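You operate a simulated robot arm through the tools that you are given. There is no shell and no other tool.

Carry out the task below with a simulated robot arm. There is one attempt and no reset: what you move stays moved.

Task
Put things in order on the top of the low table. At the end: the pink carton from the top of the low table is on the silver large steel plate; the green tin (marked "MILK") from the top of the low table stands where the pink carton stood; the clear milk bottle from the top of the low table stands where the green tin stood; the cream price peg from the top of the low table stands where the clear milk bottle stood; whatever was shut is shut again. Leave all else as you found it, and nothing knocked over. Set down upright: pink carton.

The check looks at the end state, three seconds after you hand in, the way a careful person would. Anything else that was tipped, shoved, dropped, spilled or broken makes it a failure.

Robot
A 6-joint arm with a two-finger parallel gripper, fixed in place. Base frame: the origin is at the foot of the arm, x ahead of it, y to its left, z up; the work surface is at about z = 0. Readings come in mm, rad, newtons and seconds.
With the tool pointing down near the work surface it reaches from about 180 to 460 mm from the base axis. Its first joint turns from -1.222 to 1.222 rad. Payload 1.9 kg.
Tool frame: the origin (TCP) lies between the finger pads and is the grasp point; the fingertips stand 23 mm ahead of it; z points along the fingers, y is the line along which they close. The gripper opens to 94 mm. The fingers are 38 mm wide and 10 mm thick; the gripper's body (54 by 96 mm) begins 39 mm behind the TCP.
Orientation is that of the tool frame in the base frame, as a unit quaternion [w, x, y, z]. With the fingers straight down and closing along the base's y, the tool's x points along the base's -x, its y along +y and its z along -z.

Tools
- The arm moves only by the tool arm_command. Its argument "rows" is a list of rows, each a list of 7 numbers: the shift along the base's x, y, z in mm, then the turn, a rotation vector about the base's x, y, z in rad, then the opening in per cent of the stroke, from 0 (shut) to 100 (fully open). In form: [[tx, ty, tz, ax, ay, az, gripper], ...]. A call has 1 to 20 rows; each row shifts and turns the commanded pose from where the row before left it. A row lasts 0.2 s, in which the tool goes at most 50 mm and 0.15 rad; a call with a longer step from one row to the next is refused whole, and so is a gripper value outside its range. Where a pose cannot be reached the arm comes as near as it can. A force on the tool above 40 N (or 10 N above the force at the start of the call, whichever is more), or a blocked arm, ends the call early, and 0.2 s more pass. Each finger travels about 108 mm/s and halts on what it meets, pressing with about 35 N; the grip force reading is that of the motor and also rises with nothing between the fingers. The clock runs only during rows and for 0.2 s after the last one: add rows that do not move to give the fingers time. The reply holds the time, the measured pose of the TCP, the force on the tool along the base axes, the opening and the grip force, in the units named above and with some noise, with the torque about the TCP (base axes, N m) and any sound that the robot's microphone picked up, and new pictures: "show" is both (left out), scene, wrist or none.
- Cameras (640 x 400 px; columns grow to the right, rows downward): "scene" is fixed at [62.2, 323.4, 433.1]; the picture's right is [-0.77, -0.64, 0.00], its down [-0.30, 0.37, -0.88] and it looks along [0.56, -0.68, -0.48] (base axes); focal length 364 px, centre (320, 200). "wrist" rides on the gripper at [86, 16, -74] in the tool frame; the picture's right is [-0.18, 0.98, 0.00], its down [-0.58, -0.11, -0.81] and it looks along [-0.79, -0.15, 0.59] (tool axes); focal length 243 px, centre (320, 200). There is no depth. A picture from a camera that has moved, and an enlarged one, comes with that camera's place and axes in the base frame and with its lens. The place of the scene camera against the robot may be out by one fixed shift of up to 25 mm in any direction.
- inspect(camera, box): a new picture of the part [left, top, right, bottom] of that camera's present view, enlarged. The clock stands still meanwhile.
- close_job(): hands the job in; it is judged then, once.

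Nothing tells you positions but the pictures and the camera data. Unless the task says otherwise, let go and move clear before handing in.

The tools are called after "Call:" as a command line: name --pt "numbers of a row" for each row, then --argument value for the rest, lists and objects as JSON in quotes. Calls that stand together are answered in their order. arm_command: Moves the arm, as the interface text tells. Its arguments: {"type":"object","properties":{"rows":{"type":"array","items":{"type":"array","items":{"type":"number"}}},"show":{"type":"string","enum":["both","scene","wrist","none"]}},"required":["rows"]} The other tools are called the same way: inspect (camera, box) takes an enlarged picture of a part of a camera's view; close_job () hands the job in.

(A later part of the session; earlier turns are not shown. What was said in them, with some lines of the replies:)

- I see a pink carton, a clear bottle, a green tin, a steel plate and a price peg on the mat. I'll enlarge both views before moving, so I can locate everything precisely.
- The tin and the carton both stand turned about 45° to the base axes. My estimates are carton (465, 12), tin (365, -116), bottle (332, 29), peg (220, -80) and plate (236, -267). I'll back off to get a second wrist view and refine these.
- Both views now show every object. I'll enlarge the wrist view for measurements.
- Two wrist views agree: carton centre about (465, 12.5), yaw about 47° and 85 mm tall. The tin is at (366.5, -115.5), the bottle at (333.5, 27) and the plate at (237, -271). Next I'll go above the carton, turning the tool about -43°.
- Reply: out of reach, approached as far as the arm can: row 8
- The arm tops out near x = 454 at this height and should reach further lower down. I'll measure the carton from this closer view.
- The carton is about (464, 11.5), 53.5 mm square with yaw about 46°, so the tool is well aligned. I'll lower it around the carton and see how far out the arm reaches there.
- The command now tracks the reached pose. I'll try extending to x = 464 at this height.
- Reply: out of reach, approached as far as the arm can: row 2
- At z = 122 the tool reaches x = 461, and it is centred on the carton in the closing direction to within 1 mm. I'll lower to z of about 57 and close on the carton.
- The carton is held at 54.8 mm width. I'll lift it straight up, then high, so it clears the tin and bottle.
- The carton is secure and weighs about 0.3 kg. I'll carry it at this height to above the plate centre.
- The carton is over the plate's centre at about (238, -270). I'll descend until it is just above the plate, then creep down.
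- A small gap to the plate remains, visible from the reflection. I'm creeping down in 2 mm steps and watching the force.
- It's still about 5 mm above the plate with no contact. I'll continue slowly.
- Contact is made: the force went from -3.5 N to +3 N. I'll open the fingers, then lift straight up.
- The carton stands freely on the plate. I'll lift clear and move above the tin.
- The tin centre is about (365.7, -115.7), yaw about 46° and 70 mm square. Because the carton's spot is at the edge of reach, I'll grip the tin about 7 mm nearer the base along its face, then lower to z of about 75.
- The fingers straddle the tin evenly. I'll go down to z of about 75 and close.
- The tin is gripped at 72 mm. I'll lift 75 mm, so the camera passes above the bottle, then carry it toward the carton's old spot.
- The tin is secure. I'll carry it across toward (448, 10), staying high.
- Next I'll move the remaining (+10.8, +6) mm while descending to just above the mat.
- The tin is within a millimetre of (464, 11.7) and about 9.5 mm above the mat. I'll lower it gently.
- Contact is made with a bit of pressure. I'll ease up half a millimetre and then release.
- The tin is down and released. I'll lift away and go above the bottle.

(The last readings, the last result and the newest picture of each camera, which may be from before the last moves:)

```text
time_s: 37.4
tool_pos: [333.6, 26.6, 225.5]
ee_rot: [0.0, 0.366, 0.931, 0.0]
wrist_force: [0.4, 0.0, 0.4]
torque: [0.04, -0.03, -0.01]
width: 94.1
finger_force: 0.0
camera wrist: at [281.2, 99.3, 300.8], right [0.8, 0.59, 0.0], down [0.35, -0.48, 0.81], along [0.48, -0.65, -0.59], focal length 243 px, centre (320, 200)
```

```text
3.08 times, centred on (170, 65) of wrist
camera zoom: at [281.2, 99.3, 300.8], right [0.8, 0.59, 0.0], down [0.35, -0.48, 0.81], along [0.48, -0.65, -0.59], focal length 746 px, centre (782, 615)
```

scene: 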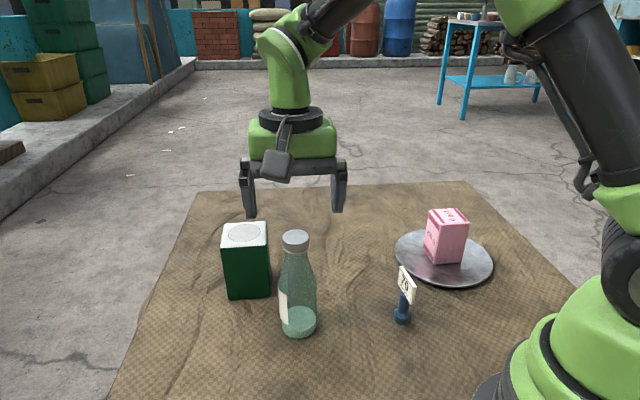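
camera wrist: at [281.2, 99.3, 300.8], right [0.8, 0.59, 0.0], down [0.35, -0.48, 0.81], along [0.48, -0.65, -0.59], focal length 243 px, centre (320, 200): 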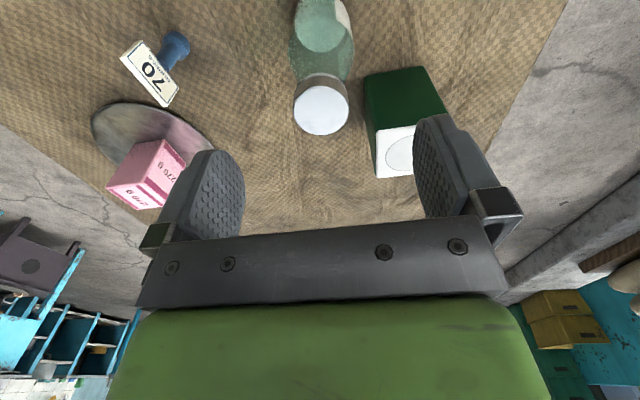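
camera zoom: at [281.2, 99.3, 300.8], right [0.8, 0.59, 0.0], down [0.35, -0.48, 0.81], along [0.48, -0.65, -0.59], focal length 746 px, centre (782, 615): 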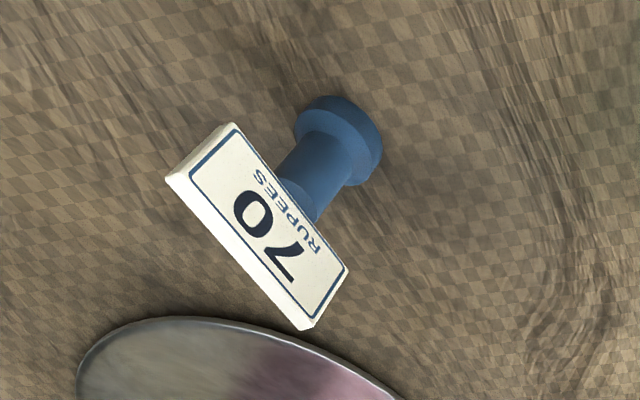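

The bottle axis is about (334.5, 27.5) with its cap top at z of about 165. I'll grip the cap and upper neck with the TCP at z of about 150, so the body of the gripper stays above the cap.

Call:
arm_command --pt "0.4 0.4 -20 0 0 0 100" --pt "0.4 0.4 -20 0 0 0 100" --pt "0 0 -15 0 0 0 100" --pt "0 0 -12 0 0 0 100" --pt "0 0 -8.5 0 0 0 100" --pt "0 0 0 0 0 0 100" --show "both"

```text
time_s: 38.8
tool_pos: [334.3, 29.0, 150.9]
ee_rot: [0.001, 0.366, 0.931, 0.0]
wrist_force: [-0.1, -0.3, -0.1]
torque: [0.0, 0.0, 0.0]
width: 93.8
finger_force: 0.0
camera wrist: at [282.0, 100.7, 225.8], right [0.8, 0.59, 0.0], down [0.35, -0.48, 0.81], along [0.48, -0.65, -0.59], focal length 243 px, centre (320, 200)
```

scene: 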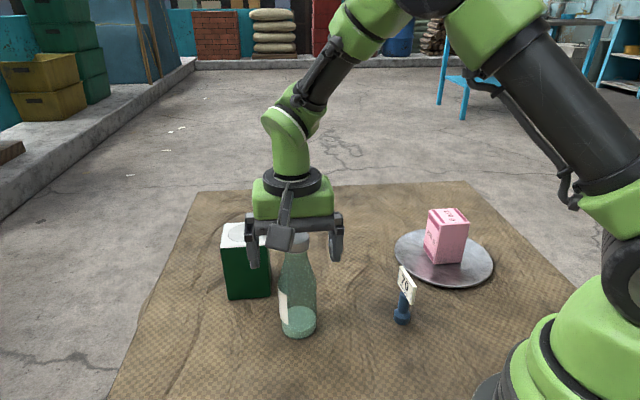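
wrist: 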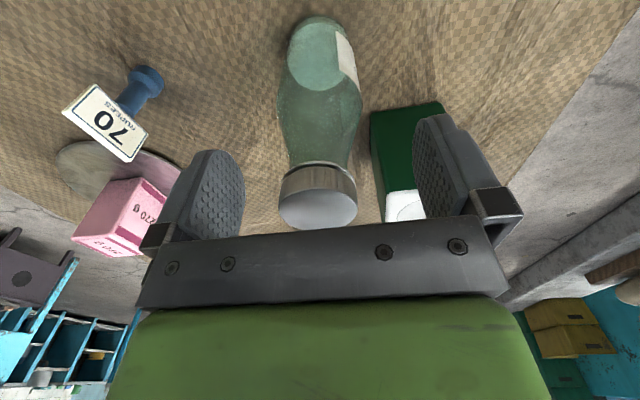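

The cap appears centred between the fingers. I'm closing on it now.

Call:
arm_command --pt "0 0 0 0 0 0 75" --pt "0 0 0 0 0 0 55" --pt "0 0 0 0 0 0 44" --pt "0 0 0 0 0 0 39" --pt "0 0 0 0 0 0 35" --pt "0 0 0 0 0 0 30" --pt "0 0 0 0 0 0 28" --pt "0 0 0 0 0 0 28" --show "both"

```text
time_s: 40.6
tool_pos: [334.6, 28.0, 149.9]
ee_rot: [0.0, 0.365, 0.931, 0.0]
wrist_force: [-2.0, -2.5, 6.3]
torque: [-0.23, 0.22, -0.01]
width: 35.6
finger_force: 35.1
camera wrist: at [282.0, 100.6, 226.0], right [0.8, 0.59, 0.0], down [0.35, -0.48, 0.81], along [0.48, -0.65, -0.59], focal length 243 px, centre (320, 200)
```

scene: 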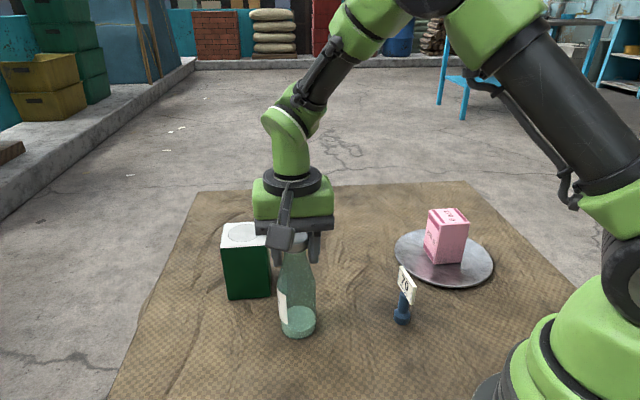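
wrist: 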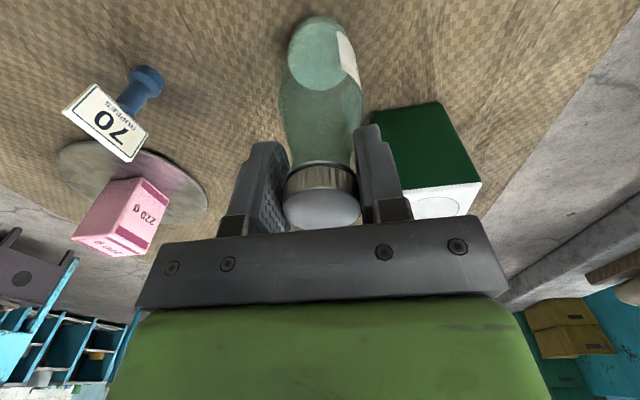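

Gripped at 35.6 mm. I'll check the contact closely before lifting.

Call:
inspect --camera "scene" --box '[240, 200, 350, 350]'

Call:
inspect --camera "wrist" --box '[220, 0, 430, 240]'

```text
2.67 times, centred on (295, 275) of scene
camera zoom: at [62.2, 323.4, 433.1], right [-0.77, -0.64, 0.0], down [-0.3, 0.37, -0.88], along [0.56, -0.68, -0.48], focal length 971 px, centre (387, 0)
```

zoom: 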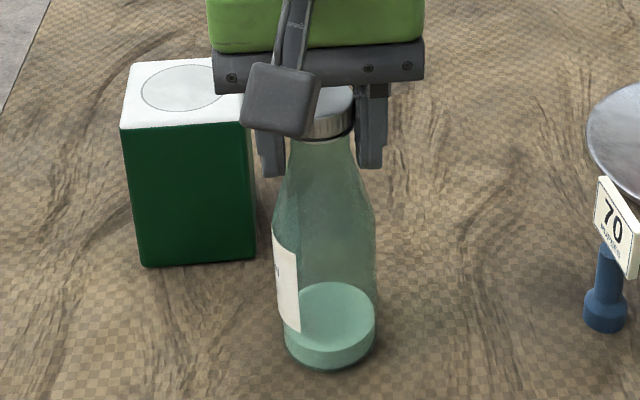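

```text
1.67 times, centred on (325, 120) of wrist
camera zoom: at [282.0, 100.6, 226.0], right [0.8, 0.59, 0.0], down [0.35, -0.48, 0.81], along [0.48, -0.65, -0.59], focal length 404 px, centre (312, 333)
```

zoom: 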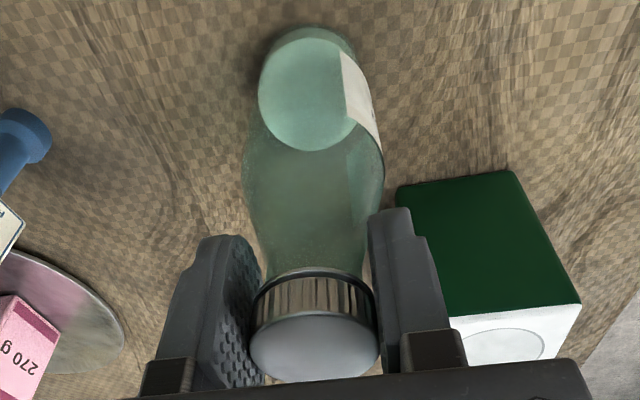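

The fingers grip the cap and neck evenly and the bottle is upright. I'll try a small test lift.

Call:
arm_command --pt "0 0 3 0 0 0 28" --pt "0 0 5 0 0 0 28" --pt "0 0 7 0 0 0 28" --pt "0 0 0 0 0 0 28" --show "both"

```text
time_s: 41.6
tool_pos: [334.5, 28.9, 164.8]
ee_rot: [0.0, 0.366, 0.931, 0.0]
wrist_force: [-0.3, 0.3, -3.7]
torque: [0.0, 0.01, 0.02]
width: 35.3
finger_force: 35.0
camera wrist: at [281.9, 101.0, 240.9], right [0.8, 0.59, 0.0], down [0.35, -0.48, 0.81], along [0.48, -0.65, -0.59], focal length 243 px, centre (320, 200)
```

scene: 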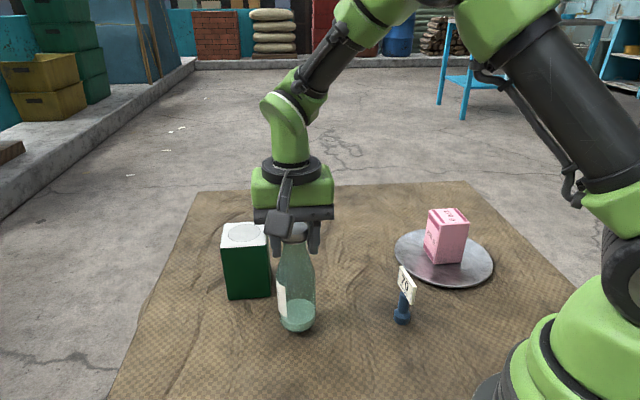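
wrist: 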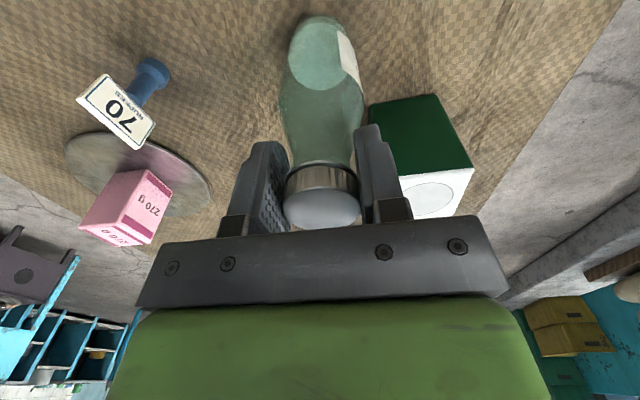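

The bottle lifts cleanly and weighs about 0.37 kg. I'll carry it to the tin's old spot, a shift of (+31.4, -143.4).

Call:
arm_command --pt "0 0 10 0 0 0 28" --pt "1.4 -6.4 5 0 0 0 28" --pt "3 -14 0 0 0 0 28" --pt "4 -18 0 0 0 0 28" --pt "4 -18 0 0 0 0 28" --pt "4 -18 0 0 0 0 28" --pt "4 -18 0 0 0 0 28" --pt "4 -18 0 0 0 0 28" --pt "3 -14 0 0 0 0 28" --pt "2.5 -12 0 0 0 0 28" --pt "1.5 -7 0 0 0 0 28" --pt "0 0 0 0 0 0 28" --pt "0 0 0 0 0 0 28" --show "both"

```text
time_s: 44.4
tool_pos: [365.0, -114.9, 180.7]
ee_rot: [0.0, 0.366, 0.931, 0.0]
wrist_force: [-0.3, 0.5, -4.0]
torque: [-0.02, -0.01, -0.01]
width: 35.0
finger_force: 34.8
camera wrist: at [313.0, -43.0, 256.0], right [0.8, 0.59, 0.0], down [0.35, -0.48, 0.81], along [0.48, -0.65, -0.59], focal length 243 px, centre (320, 200)
```

scene: 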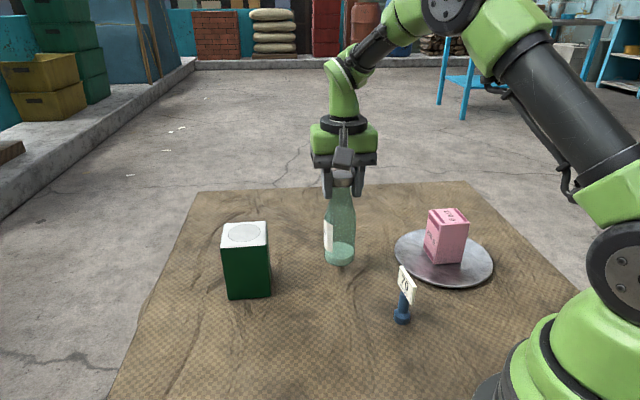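
wrist: 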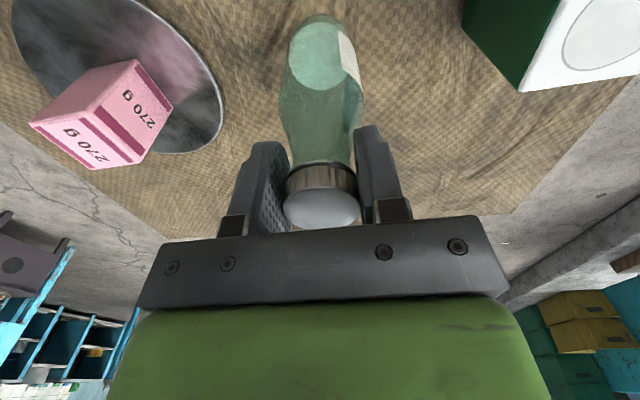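

The bottle is above the tin's old spot, about 30 mm up. I'll lower it gently.

Call:
arm_command --pt "0 0 -7 0 0 0 28" --pt "0 0 -8 0 0 0 28" --pt "0 0 -6 0 0 0 28" --pt "0 0 -4 0 0 0 28" --pt "0 0 -2 0 0 0 28" --pt "0 0 -1 0 0 0 28" --pt "0 0 0 0 0 0 28" --show "both"

```text
time_s: 46.0
tool_pos: [366.3, -114.6, 151.6]
ee_rot: [0.0, 0.366, 0.931, 0.0]
wrist_force: [-0.2, -0.4, -3.1]
torque: [-0.01, 0.02, 0.01]
width: 34.9
finger_force: 34.6
camera wrist: at [313.4, -42.8, 227.7], right [0.8, 0.59, 0.0], down [0.35, -0.48, 0.81], along [0.48, -0.65, -0.59], focal length 243 px, centre (320, 200)
```

scene: 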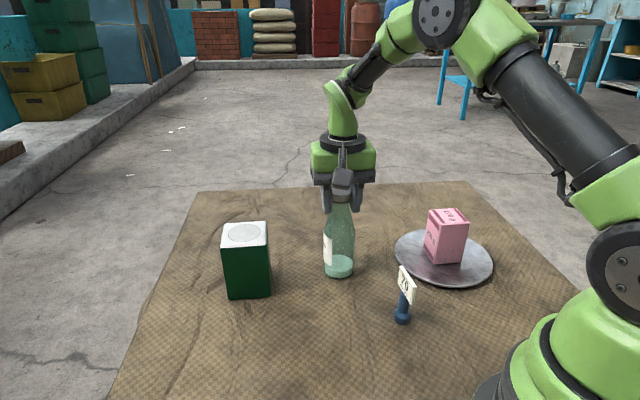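
wrist: 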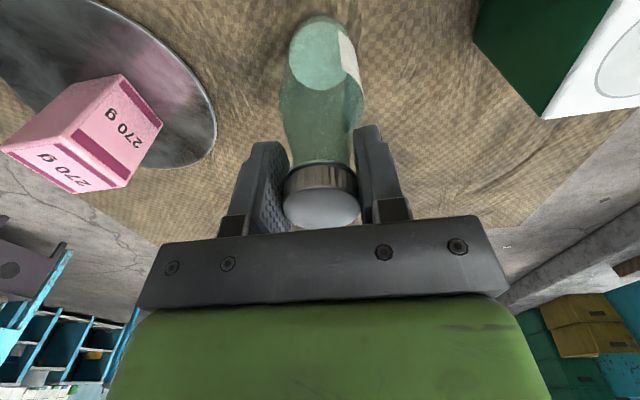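

Call:
arm_command --pt "0 0 -0.7 0 0 0 28" --pt "0 0 -0.7 0 0 0 28" --pt "0 0 0 0 0 0 28" --show "none"

```text
time_s: 46.8
tool_pos: [365.2, -114.8, 152.2]
ee_rot: [0.0, 0.366, 0.931, -0.001]
wrist_force: [-0.2, 0.2, -3.1]
torque: [-0.01, 0.02, 0.03]
width: 35.2
finger_force: 35.0
```

There's no contact yet, so I continue in small steps.

Call:
arm_command --pt "0 0 -0.7 0 0 0 28" --pt "0 0 0 0 0 0 28" --show "none"

```text
time_s: 47.4
tool_pos: [365.4, -115.7, 151.9]
ee_rot: [0.001, 0.367, 0.93, 0.0]
wrist_force: [-3.0, 1.8, 12.9]
torque: [0.23, 0.47, 0.02]
width: 35.0
finger_force: 34.9
```

The bottle touched the mat. I'll ease up slightly, then open the fingers.

Call:
arm_command --pt "0 0 0.4 0 0 0 28" --pt "0 0 0 0 0 0 36" --pt "0 0 0 0 0 0 42" --pt "0 0 0 0 0 0 52" --pt "0 0 0 0 0 0 70" --pt "0 0 0 0 0 0 90" --pt "0 0 0 0 0 0 100" --pt "0 0 0 0 0 0 100" --show "both"

```text
time_s: 49.2
tool_pos: [366.2, -114.7, 149.9]
ee_rot: [0.0, 0.366, 0.931, 0.0]
wrist_force: [-0.1, -0.2, 0.0]
torque: [0.0, -0.02, -0.01]
width: 94.0
finger_force: 0.1
camera wrist: at [313.3, -42.7, 226.2], right [0.8, 0.59, 0.0], down [0.35, -0.48, 0.81], along [0.48, -0.65, -0.59], focal length 243 px, centre (320, 200)
```

scene: 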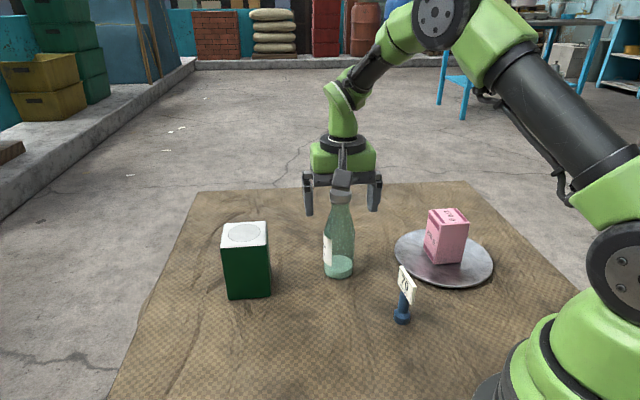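
wrist: 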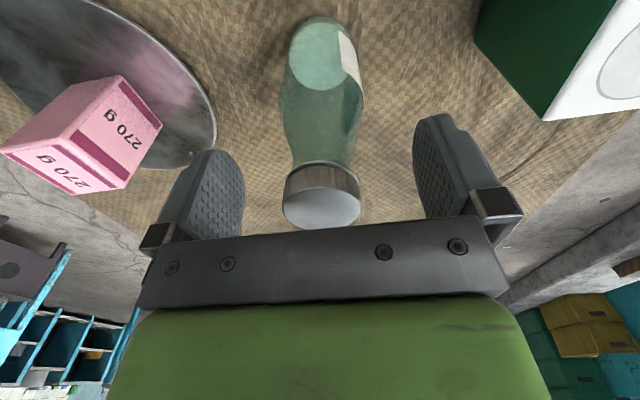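

The bottle stands upright on the tin's old spot. I'll lift clear and go above the price peg for a closer look.

Call:
arm_command --pt "0 0 6 0 0 0 100" --pt "0 0 15 0 0 0 100" --pt "0 0 20 0 0 0 100" --pt "0 0 20 0 0 0 100" --pt "0 0 15 0 0 0 100" --pt "-12 3 0 0 0 0.05 100" --pt "-20 5 0 0 0 0.05 100" --pt "-20 5 0 0 0 0 100" --pt "-20 5 0 0 0 0 100" --pt "-20 5 0 0 0 0 100" --pt "-20 4 0 0 0 0 100" --pt "-20 3 0 0 0 0 100" --pt "-10 1 0 0 0 0 100" --pt "0 0 0 0 0 0 100" --pt "0 0 0 0 0 0 100" --show "both"

```text
time_s: 52.4
tool_pos: [223.5, -84.0, 226.0]
ee_rot: [0.0, 0.319, 0.948, 0.001]
wrist_force: [-0.1, 0.7, 0.0]
torque: [0.01, -0.03, -0.01]
width: 94.1
finger_force: 0.0
camera wrist: at [164.5, -17.6, 301.8], right [0.74, 0.67, 0.0], down [0.4, -0.44, 0.81], along [0.54, -0.6, -0.59], focal length 243 px, centre (320, 200)
```

scene: 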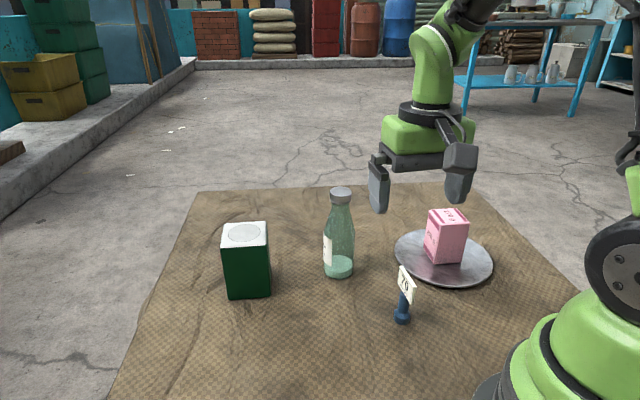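
wrist: 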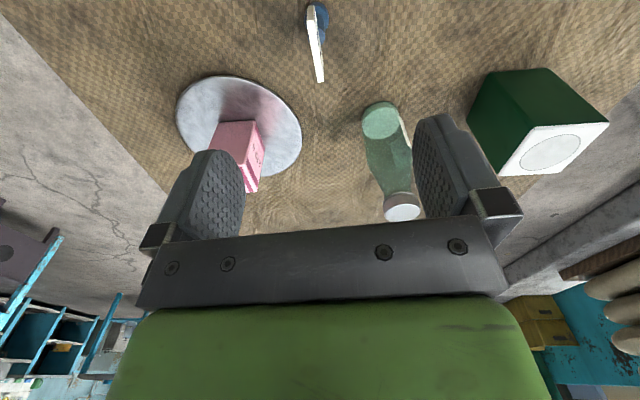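

Call:
inspect --camera "wrist" --box '[260, 0, 380, 90]'

Call:
inspect --camera "scene" --box '[370, 250, 440, 340]'

Call:
inspect --camera "wrist" --box '[340, 50, 620, 230]'

```text
4.44 times, centred on (320, 45) of wrist
camera zoom: at [164.5, -17.6, 301.8], right [0.74, 0.67, 0.0], down [0.4, -0.44, 0.81], along [0.54, -0.6, -0.59], focal length 1078 px, centre (320, 889)
```

zoom: 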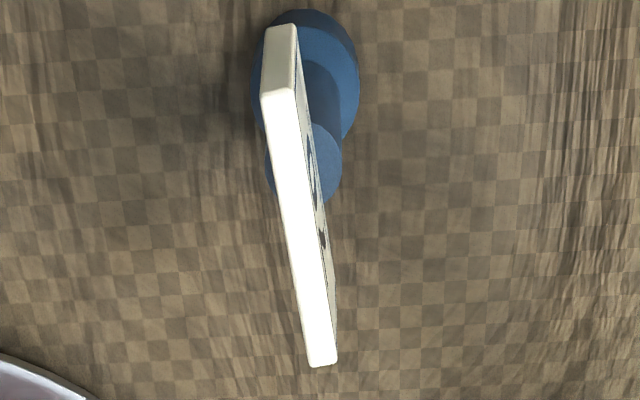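

```text
4.44 times, centred on (405, 295) of scene
camera zoom: at [62.2, 323.4, 433.1], right [-0.77, -0.64, 0.0], down [-0.3, 0.37, -0.88], along [0.56, -0.68, -0.48], focal length 1619 px, centre (-58, -222)
```

zoom: 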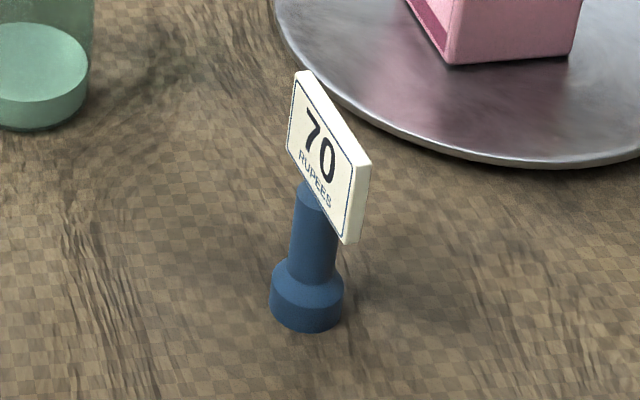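

```text
2.22 times, centred on (480, 140) of wrist
camera zoom: at [164.5, -17.6, 301.8], right [0.74, 0.67, 0.0], down [0.4, -0.44, 0.81], along [0.54, -0.6, -0.59], focal length 539 px, centre (-36, 333)
```

zoom: 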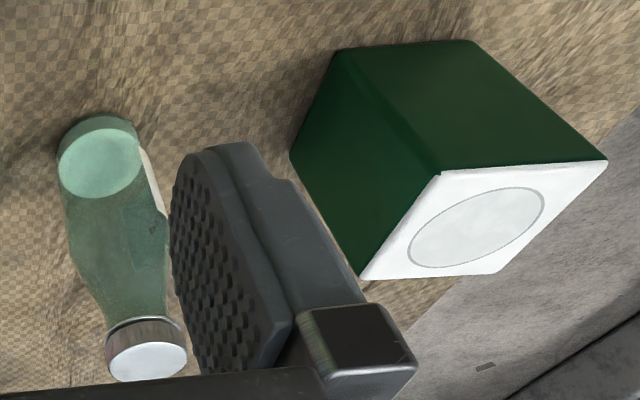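

The peg axis is about (222, -85) with its sign top at z of about 85. The sign lies along -38° and the tool already closes across it. The stem (about 16 mm) spans z of 22 to 55, so I'll lower partway and re-check centring.

Call:
arm_command --pt "-0.9 -1.2 -20 0 0 0 80" --pt "0 0 -25 0 0 0 60" --pt "0 0 -25 0 0 0 60" --pt "0 0 -15 0 0 0 60" --pt "0 0 0 0 0 0 60" --show "both"

Call:
inspect --camera "wrist" --box '[220, 0, 420, 220]'

```text
time_s: 53.6
tool_pos: [223.3, -85.3, 141.9]
ee_rot: [-0.001, 0.319, 0.948, 0.0]
wrist_force: [1.0, 0.7, 1.1]
torque: [0.0, -0.03, 0.02]
width: 56.3
finger_force: 0.0
camera wrist: at [164.2, -18.8, 216.8], right [0.74, 0.67, 0.0], down [0.4, -0.44, 0.81], along [0.54, -0.6, -0.59], focal length 243 px, centre (320, 200)
```

scene: 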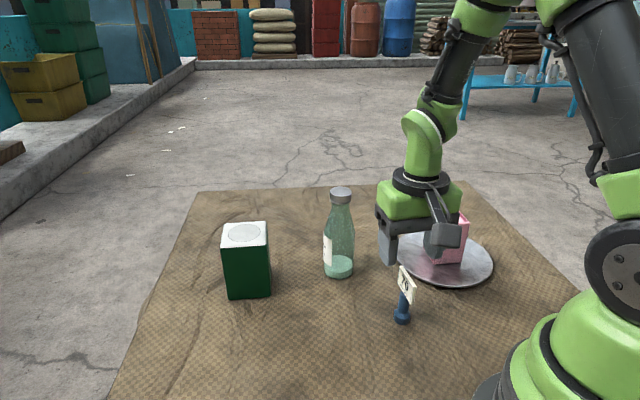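
wrist: 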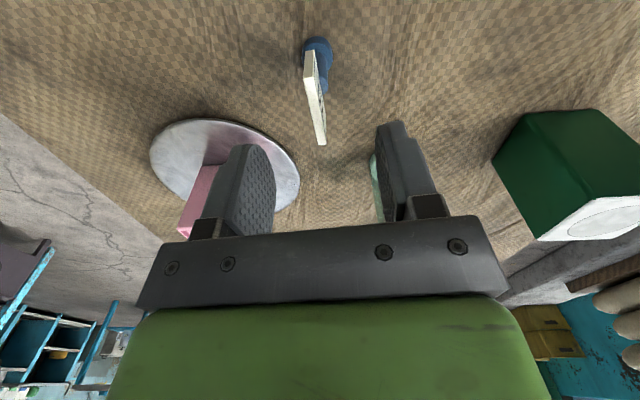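

```text
1.82 times, centred on (320, 110) of wrist
camera zoom: at [164.2, -18.8, 216.8], right [0.74, 0.67, 0.0], down [0.4, -0.44, 0.81], along [0.54, -0.6, -0.59], focal length 441 px, centre (320, 364)
```

zoom: 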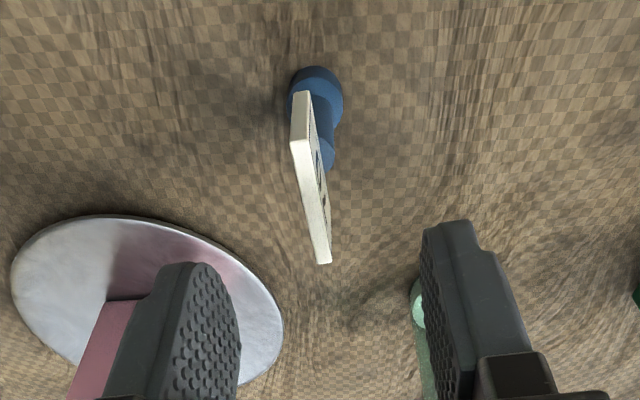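

The peg is centred between the fingers. I'll go down to z of about 55 around it.

Call:
arm_command --pt "0 0 -15 0 0 0 60" --pt "0 0 -18 0 0 0 60" --pt "0 0 -18 0 0 0 60" --pt "0 0 -15 0 0 0 60" --pt "0 0 -12 0 0 0 60" --pt "0 0 -8 0 0 0 60" --pt "0 0 0 0 0 0 60" --show "both"

Call:
inspect --camera "scene" --box '[350, 220, 470, 340]'

Call:
inspect --camera "wrist" --box '[200, 80, 420, 260]'

```text
time_s: 55.2
tool_pos: [223.9, -85.1, 54.0]
ee_rot: [0.001, 0.32, 0.948, -0.001]
wrist_force: [0.7, -0.1, 0.9]
torque: [0.01, -0.01, -0.03]
width: 56.5
finger_force: 0.0
camera wrist: at [163.7, -18.6, 131.1], right [0.74, 0.67, 0.0], down [0.4, -0.44, 0.81], along [0.54, -0.6, -0.59], focal length 243 px, centre (320, 200)
```

scene: 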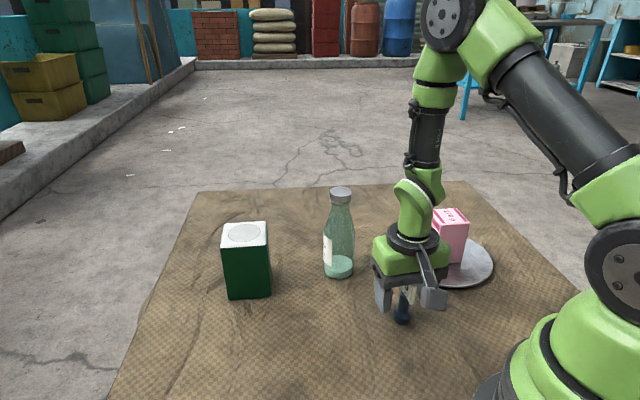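
wrist: 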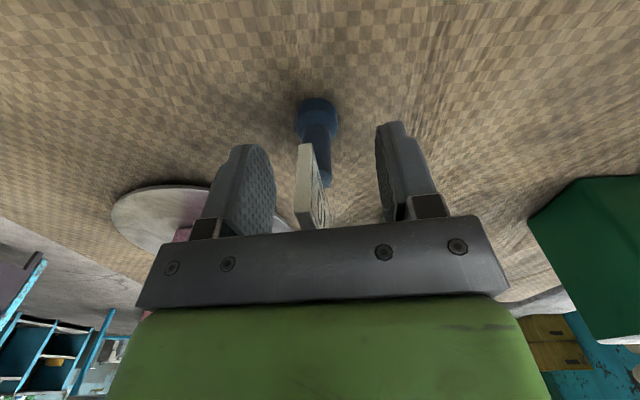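

```text
3.33 times, centred on (410, 280) of scene
camera zoom: at [62.2, 323.4, 433.1], right [-0.77, -0.64, 0.0], down [-0.3, 0.37, -0.88], along [0.56, -0.68, -0.48], focal length 1214 px, centre (20, -67)
```

zoom: 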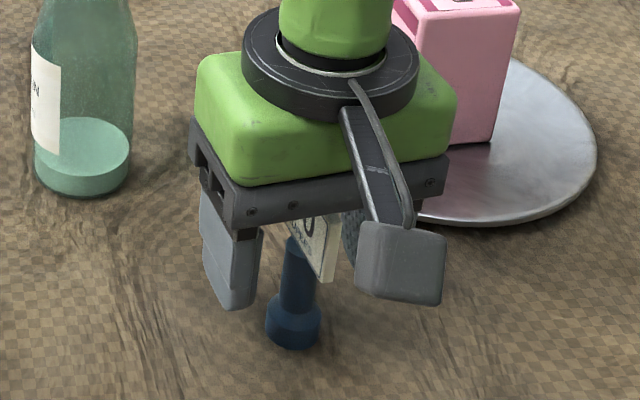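

```text
2.22 times, centred on (310, 170) of wrist
camera zoom: at [163.7, -18.6, 131.1], right [0.74, 0.67, 0.0], down [0.4, -0.44, 0.81], along [0.54, -0.6, -0.59], focal length 539 px, centre (342, 267)
```

zoom: 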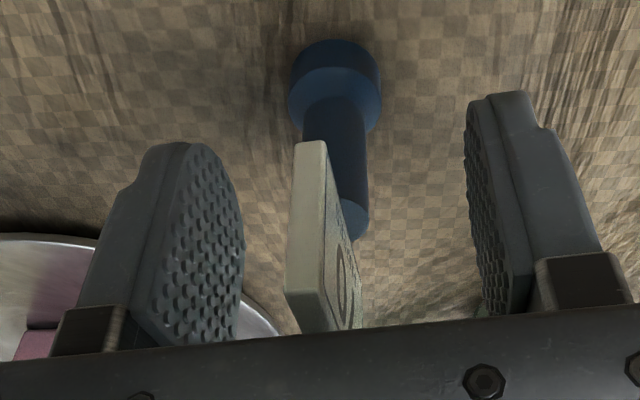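

The stem sits midway between the pads, and the sign is within the stem's width. I'm closing on the stem now.

Call:
arm_command --pt "0 0 0 0 0 0 45" --pt "0 0 0 0 0 0 32" --pt "0 0 0 0 0 0 24" --pt "0 0 0 0 0 0 20" --pt "0 0 0 0 0 0 16" --pt "0 0 0 0 0 0 12" --pt "0 0 0 0 0 0 10" --pt "0 0 0 0 0 0 10" --show "both"

Call:
inspect --camera "wrist" --box '[200, 80, 420, 260]'

Call:
inspect --camera "scene" --box '[350, 220, 470, 340]'

```text
time_s: 57.0
tool_pos: [223.2, -85.9, 54.4]
ee_rot: [0.0, 0.319, 0.948, -0.001]
wrist_force: [-0.7, -0.7, 0.3]
torque: [0.02, 0.0, -0.02]
width: 14.6
finger_force: 35.2
camera wrist: at [163.6, -18.6, 131.3], right [0.74, 0.67, 0.0], down [0.4, -0.44, 0.81], along [0.54, -0.6, -0.59], focal length 243 px, centre (320, 200)
```

scene: 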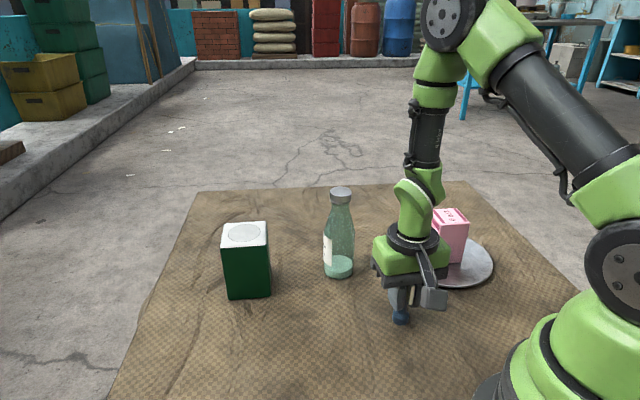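
wrist: 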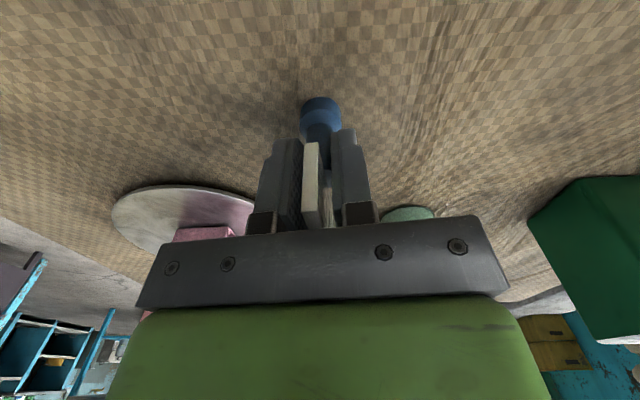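

```text
2.22 times, centred on (310, 170) of wrist
camera zoom: at [163.6, -18.6, 131.3], right [0.74, 0.67, 0.0], down [0.4, -0.44, 0.81], along [0.54, -0.6, -0.59], focal length 539 px, centre (342, 267)
```

zoom: 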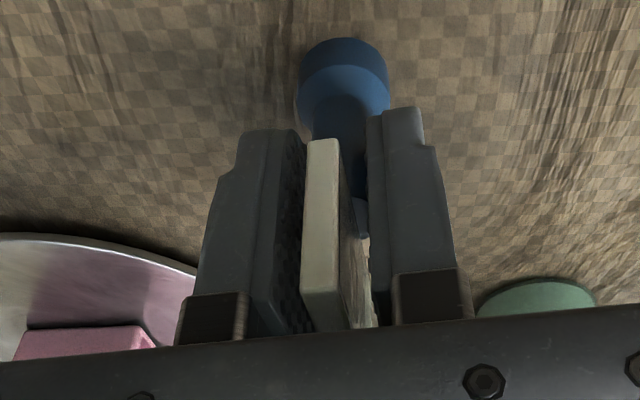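

```text
3.33 times, centred on (410, 280) of scene
camera zoom: at [62.2, 323.4, 433.1], right [-0.77, -0.64, 0.0], down [-0.3, 0.37, -0.88], along [0.56, -0.68, -0.48], focal length 1214 px, centre (20, -67)
```

zoom: 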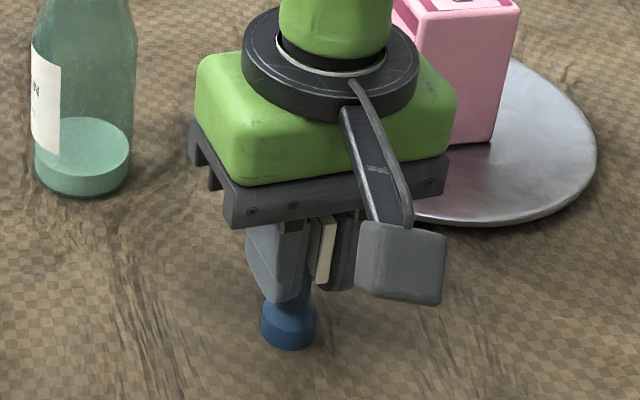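

The peg is held at 14.6 mm and still upright. I'll lift it and carry it toward the bottle's old spot at about (334, 27.5).

Call:
arm_command --pt "0 0 4 0 0 0 10" --pt "0 0 8 0 0 0 10" --pt "0 0 14 0 0 0 10" --pt "0 0 14 0 0 0 10" --pt "0 0 0 0 0 0 10" --show "both"

```text
time_s: 58.2
tool_pos: [222.5, -86.2, 96.6]
ee_rot: [0.0, 0.319, 0.948, 0.001]
wrist_force: [-0.5, 0.2, -1.1]
torque: [0.02, 0.01, -0.01]
width: 15.0
finger_force: 34.9
camera wrist: at [163.5, -19.1, 171.6], right [0.74, 0.67, 0.0], down [0.4, -0.44, 0.81], along [0.54, -0.6, -0.59], focal length 243 px, centre (320, 200)
```

scene: 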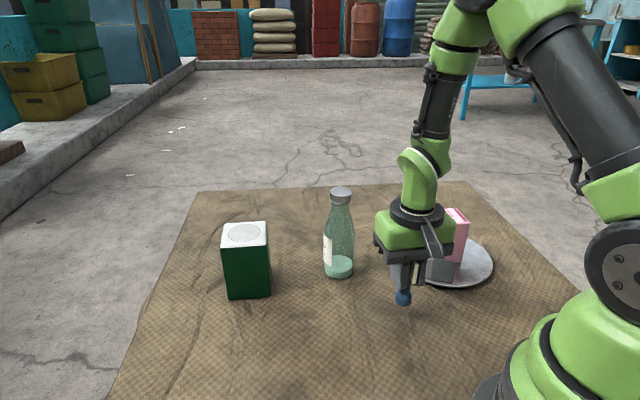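
wrist: 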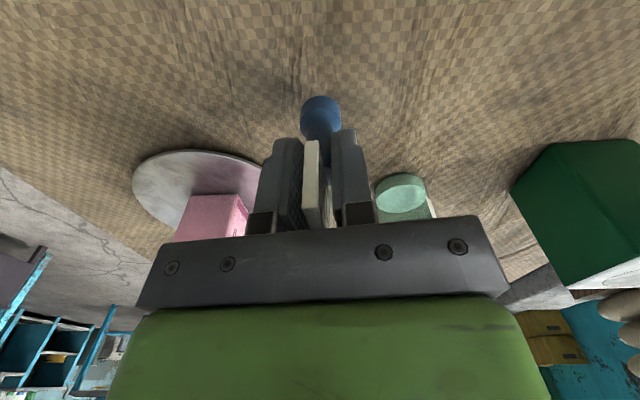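

The peg is lifted and held well. I'll move it across.

Call:
arm_command --pt "6 6 5 0 0 0 10" --pt "14 14 5 0 0 0 10" --pt "16 16 0 0 0 0 10" --pt "16 16 0 0 0 0 10" --pt "16 16 0 0 0 0 10" --pt "16 17 0 0 0 0 10" --pt "14 15 0 0 0 0 10" --pt "9 9 0 0 0 0 10" --pt "4 3.8 0 0 0 0 10" --pt "0 0 0 0 0 0 10" --pt "0 0 0 0 0 0 10" --show "both"

```text
time_s: 60.6
tool_pos: [332.8, 27.2, 106.0]
ee_rot: [0.0, 0.319, 0.948, 0.0]
wrist_force: [-0.2, -0.4, -0.6]
torque: [-0.01, -0.01, 0.02]
width: 14.3
finger_force: 34.9
camera wrist: at [275.2, 94.5, 180.4], right [0.74, 0.67, 0.0], down [0.4, -0.44, 0.81], along [0.54, -0.6, -0.59], focal length 243 px, centre (320, 200)
```

scene: 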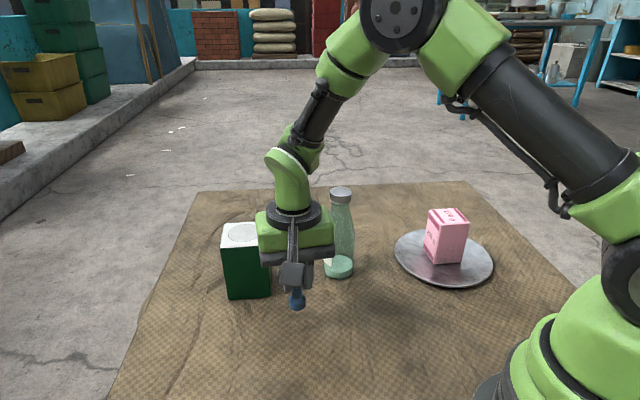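
wrist: 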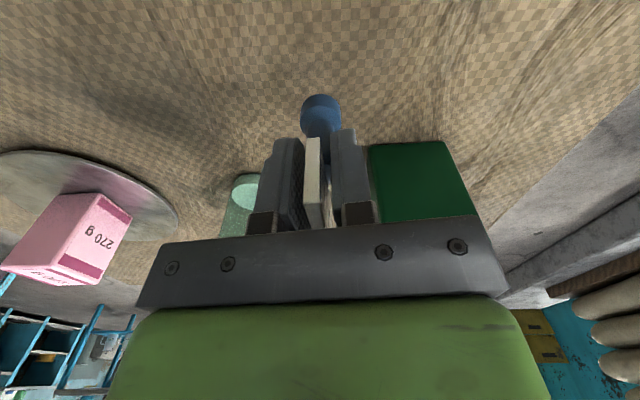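

The peg is at (334, 27.6), about 49 mm above its seat. I'm lowering it.

Call:
arm_command --pt "0 0 -8 0 0 0 10" --pt "0 0 -12 0 0 0 10" --pt "0 0 -12 0 0 0 10" --pt "0 0 -8 0 0 0 10" --pt "0 0 -4 0 0 0 10" --pt "0 0 -2 0 0 0 10" --pt "0 0 -1 0 0 0 10" --pt "0 0 0 0 0 0 10" --show "both"

Call:
inspect --camera "scene" --box '[230, 210, 370, 350]'

```text
time_s: 62.4
tool_pos: [334.5, 26.8, 58.8]
ee_rot: [0.001, 0.319, 0.948, 0.001]
wrist_force: [-7.0, -2.1, 25.9]
torque: [-0.15, 0.4, -0.06]
width: 14.4
finger_force: 34.5
camera wrist: at [274.8, 94.2, 134.4], right [0.74, 0.67, 0.0], down [0.4, -0.44, 0.81], along [0.54, -0.6, -0.59], focal length 243 px, centre (320, 200)
```

scene: 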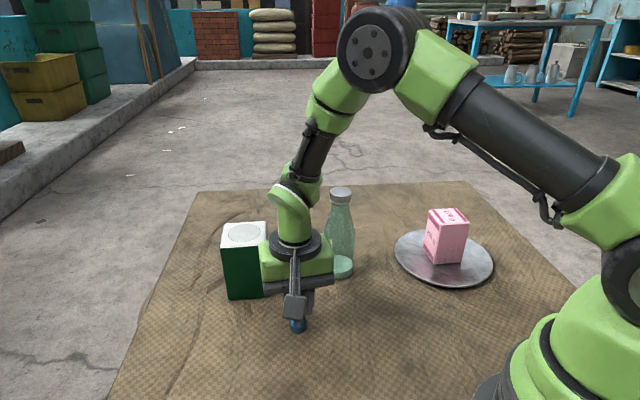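
wrist: 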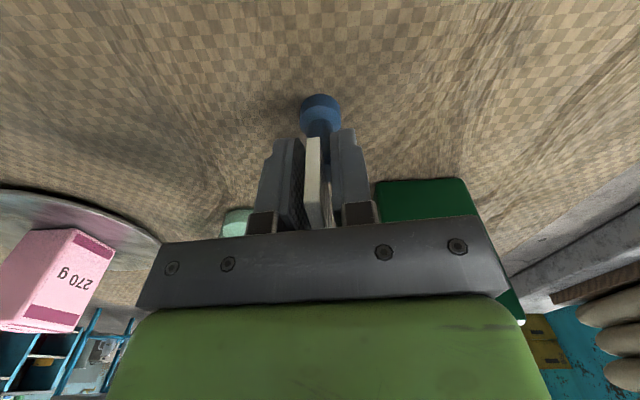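

```text
2.86 times, centred on (300, 280) of scene
camera zoom: at [62.1, 323.4, 433.2], right [-0.77, -0.64, 0.0], down [-0.3, 0.37, -0.88], along [0.56, -0.68, -0.48], focal length 1041 px, centre (377, -29)
```

zoom: 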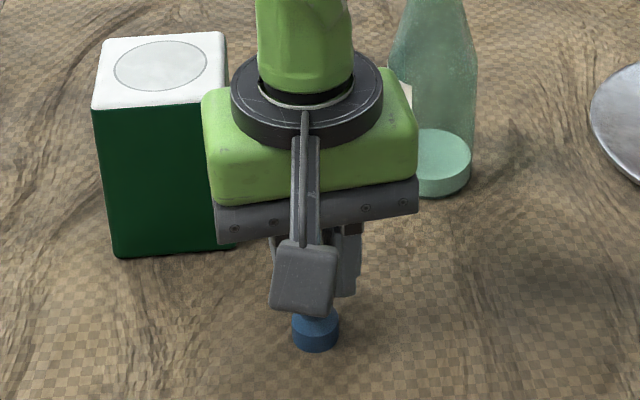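

It contacted slightly earlier than expected and I'm pressing at about 26 N. I'll ease up a bit before releasing.

Call:
arm_command --pt "0 0 1 0 0 0 10" --pt "0 0 0 0 0 0 10" --show "none"

Call:
inspect --camera "wrist" --box '[220, 70, 420, 250]'

```text
time_s: 63.0
tool_pos: [334.6, 27.2, 58.7]
ee_rot: [0.0, 0.319, 0.948, 0.001]
wrist_force: [-1.0, 0.3, -0.6]
torque: [-0.05, -0.01, -0.02]
width: 14.4
finger_force: 34.9
```

```text
2.22 times, centred on (320, 160) of wrist
camera zoom: at [274.4, 94.4, 134.5], right [0.74, 0.67, 0.0], down [0.4, -0.44, 0.81], along [0.54, -0.6, -0.59], focal length 539 px, centre (320, 289)
```

zoom: 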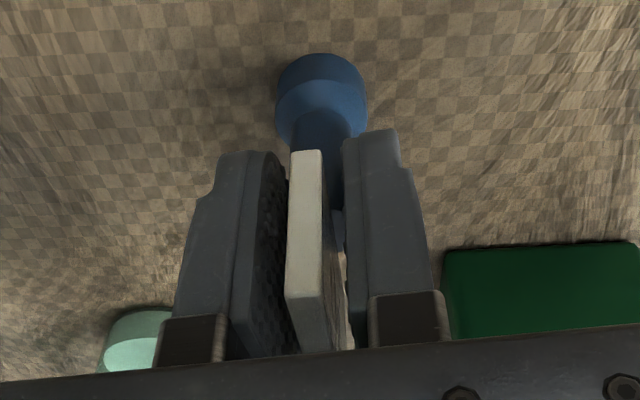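

The force is now just the peg's weight, so it hangs right at the surface. It slipped about 2.5 mm straight down in the grip, with no tilt. I'll lower in tiny steps to a light contact.

Call:
arm_command --pt "0 0 -0.4 0 0 0 10" --pt "0 0 0 0 0 0 10" --show "none"

```text
time_s: 63.6
tool_pos: [335.2, 27.6, 59.0]
ee_rot: [0.001, 0.319, 0.948, 0.0]
wrist_force: [0.3, 0.7, 0.3]
torque: [-0.01, -0.01, 0.0]
width: 14.7
finger_force: 35.1
```

Call:
arm_command --pt "0 0 -0.3 0 0 0 10" --pt "0 0 0 0 0 0 10" --show "none"

Call:
inspect --camera "scene" --box '[260, 260, 340, 345]'

```text
time_s: 64.2
tool_pos: [334.4, 27.7, 58.7]
ee_rot: [0.001, 0.32, 0.948, -0.001]
wrist_force: [-1.3, 0.7, 5.1]
torque: [0.0, 0.06, -0.01]
width: 14.4
finger_force: 34.8
```

```text
4.71 times, centred on (300, 302) of scene
camera zoom: at [62.2, 323.4, 433.1], right [-0.77, -0.64, 0.0], down [-0.3, 0.37, -0.88], along [0.56, -0.68, -0.48], focal length 1714 px, centre (414, -282)
```

zoom: 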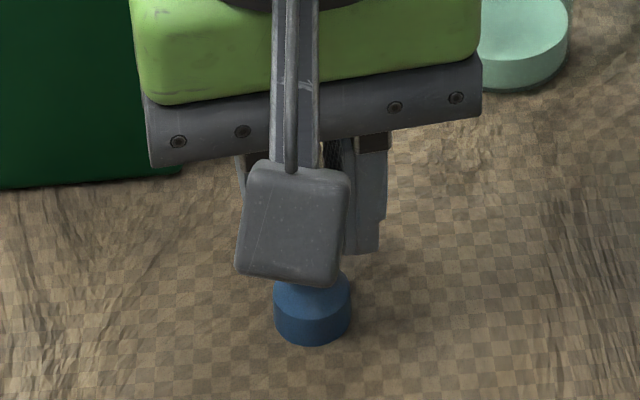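

The peg has light contact and its base sits at the same pixel where the bottle's base was. I'll open gradually.

Call:
arm_command --pt "0 0 0 0 0 0 16" --pt "0 0 0 0 0 0 19" --pt "0 0 0 0 0 0 24" --pt "0 0 0 0 0 0 32" --pt "0 0 0 0 0 0 42" --pt "0 0 0 0 0 0 55" --pt "0 0 0 0 0 0 60" --pt "0 0 0 0 0 0 60" --show "both"

Call:
inspect --camera "wrist" --box '[220, 70, 420, 250]'

```text
time_s: 66.0
tool_pos: [333.8, 26.6, 57.2]
ee_rot: [0.0, 0.319, 0.948, 0.0]
wrist_force: [-0.3, 0.2, 0.0]
torque: [-0.01, 0.01, -0.01]
width: 56.7
finger_force: 0.2
camera wrist: at [274.9, 94.3, 134.2], right [0.74, 0.67, 0.0], down [0.4, -0.44, 0.81], along [0.54, -0.6, -0.59], focal length 243 px, centre (320, 200)
```

scene: 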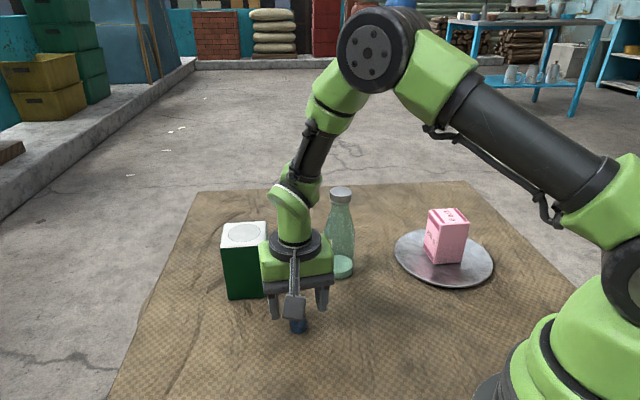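
wrist: 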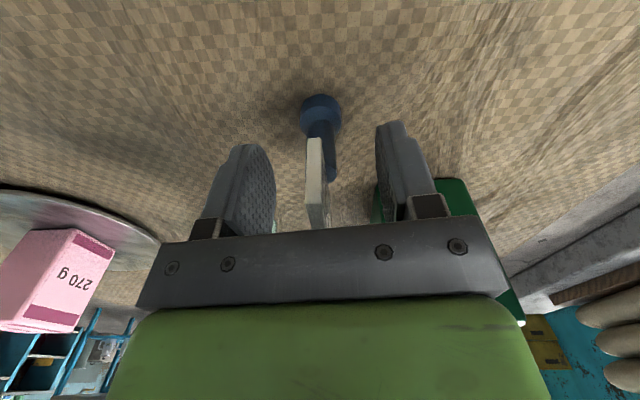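

```text
2.22 times, centred on (320, 160) of wrist
camera zoom: at [274.9, 94.3, 134.2], right [0.74, 0.67, 0.0], down [0.4, -0.44, 0.81], along [0.54, -0.6, -0.59], focal length 539 px, centre (320, 289)
```

zoom: 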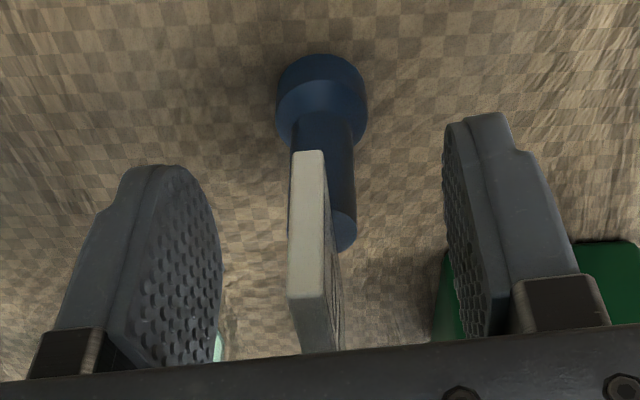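

The peg stands on its own between the open fingers. I'll lift straight up, then back the arm well clear and inspect everything.

Call:
arm_command --pt "0 0 6 0 0 0 60" --pt "0 0 15 0 0 0 60" --pt "0 0 20 0 0 0 60" --pt "0 0 25 0 0 0 60" --pt "0 0 25 0 0 0 60" --pt "0 0 30 0 0 0 60" --pt "0 0 30 0 0 0 60" --pt "-10 -2 25 0 0 0.08 70" --pt "-20 -5 20 0 0 0.1 80" --pt "-20 -8 15 0 0 0.12 90" --pt "-20 -10 10 0 0 0.12 100" --pt "-20 -12 5 0 0 0.12 100" --pt "-12 -10 0 0 0 0.11 100" --pt "0 0 0 0 0 0 100" --pt "0 0 0 0 0 0 100" --show "both"

```text
time_s: 69.2
tool_pos: [232.4, -19.9, 284.0]
ee_rot: [0.0, 0.0, 1.0, 0.0]
wrist_force: [-0.4, -0.4, -1.2]
torque: [0.0, 0.01, 0.0]
width: 93.7
finger_force: 0.0
camera wrist: at [145.3, -1.8, 360.0], right [0.18, 0.98, 0.0], down [0.58, -0.11, 0.81], along [0.79, -0.15, -0.59], focal length 243 px, centre (320, 200)
```

scene: 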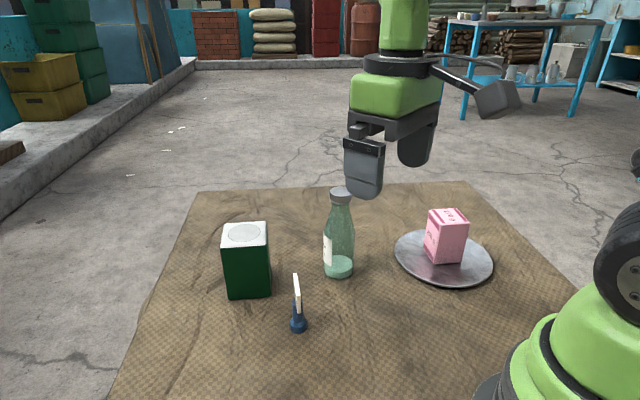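
wrist: 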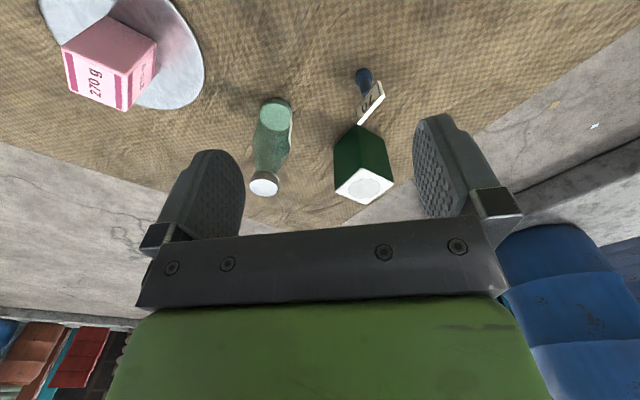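

Everything is standing. I'll check the final positions against where the originals stood.

Call:
inspect --camera "scene" --box '[200, 180, 360, 350]'

Call:
inspect --camera "wrist" --box '[230, 50, 430, 210]'

Call:
inspect --camera "scene" --box '[300, 190, 520, 340]'

```text
2.35 times, centred on (280, 265) of scene
camera zoom: at [62.2, 323.4, 433.1], right [-0.77, -0.64, 0.0], down [-0.3, 0.37, -0.88], along [0.56, -0.68, -0.48], focal length 857 px, centre (414, 47)
```

zoom: 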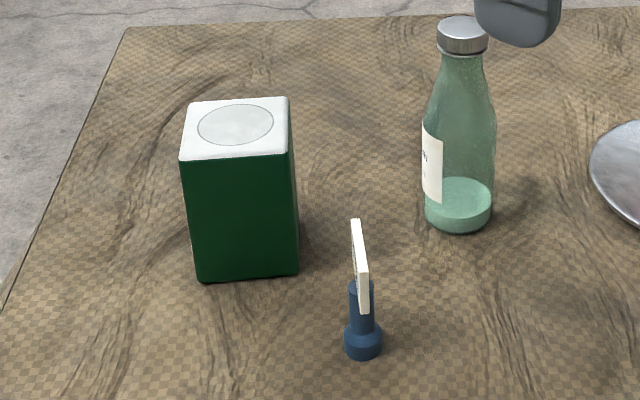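

```text
2.50 times, centred on (330, 130) of wrist
camera zoom: at [145.3, -1.8, 360.0], right [0.18, 0.98, 0.0], down [0.58, -0.11, 0.81], along [0.79, -0.15, -0.59], focal length 606 px, centre (295, 375)
```

zoom: 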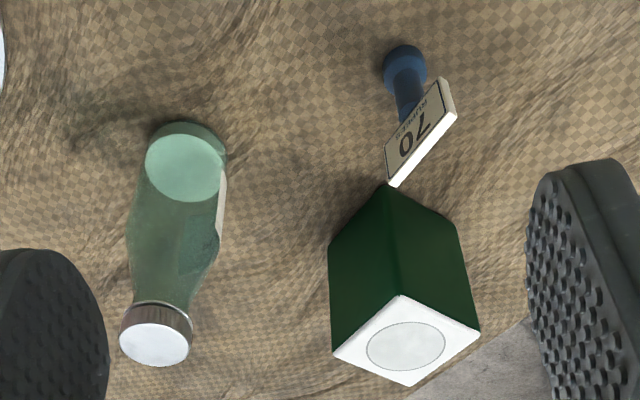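

```text
2.67 times, centred on (410, 265) of scene
camera zoom: at [62.2, 323.4, 433.1], right [-0.77, -0.64, 0.0], down [-0.3, 0.37, -0.88], along [0.56, -0.68, -0.48], focal length 971 px, centre (80, 27)
```

zoom: 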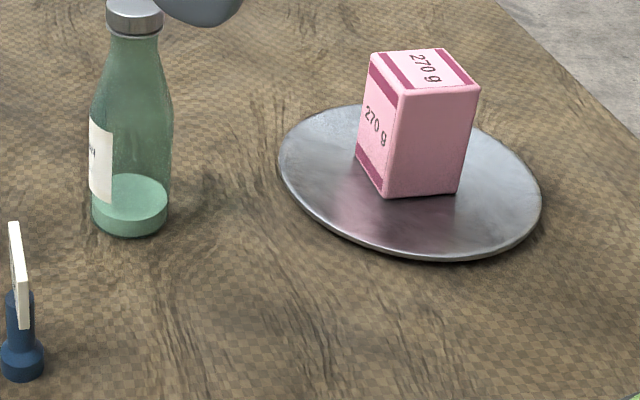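

All four placements agree with the original spots to within about 1–3 mm. The carton is upright on the plate, the tin, bottle and peg are standing, and the arm is clear. I'm handing in.

Call:
close_job

```text
The job is handed in.
```

I handed the job in with all four objects where the task asked. Everything was upright and the arm was clear. The judged result has not come back to me.

| Object | Final place | Check against the pictures |
|---|---|---|
| Pink carton | On the silver plate, upright | About the plate's centre |
| Green tin | Where the carton stood | Within about 1 mm |
| Milk bottle | Where the tin stood | Within about 3 mm |
| Price peg | Where the bottle stood | Base at the same spot in the scene picture as the bottle's had been |

- **Peg:** it slipped about 2.5 mm straight down in the grip while being carried, and I briefly pressed it onto the mat at about 26 N. I eased off before releasing, and it stood on its own. Its sign may have turned slightly from its original angle.
- **Shut items:** I opened nothing, so nothing needed shutting again.
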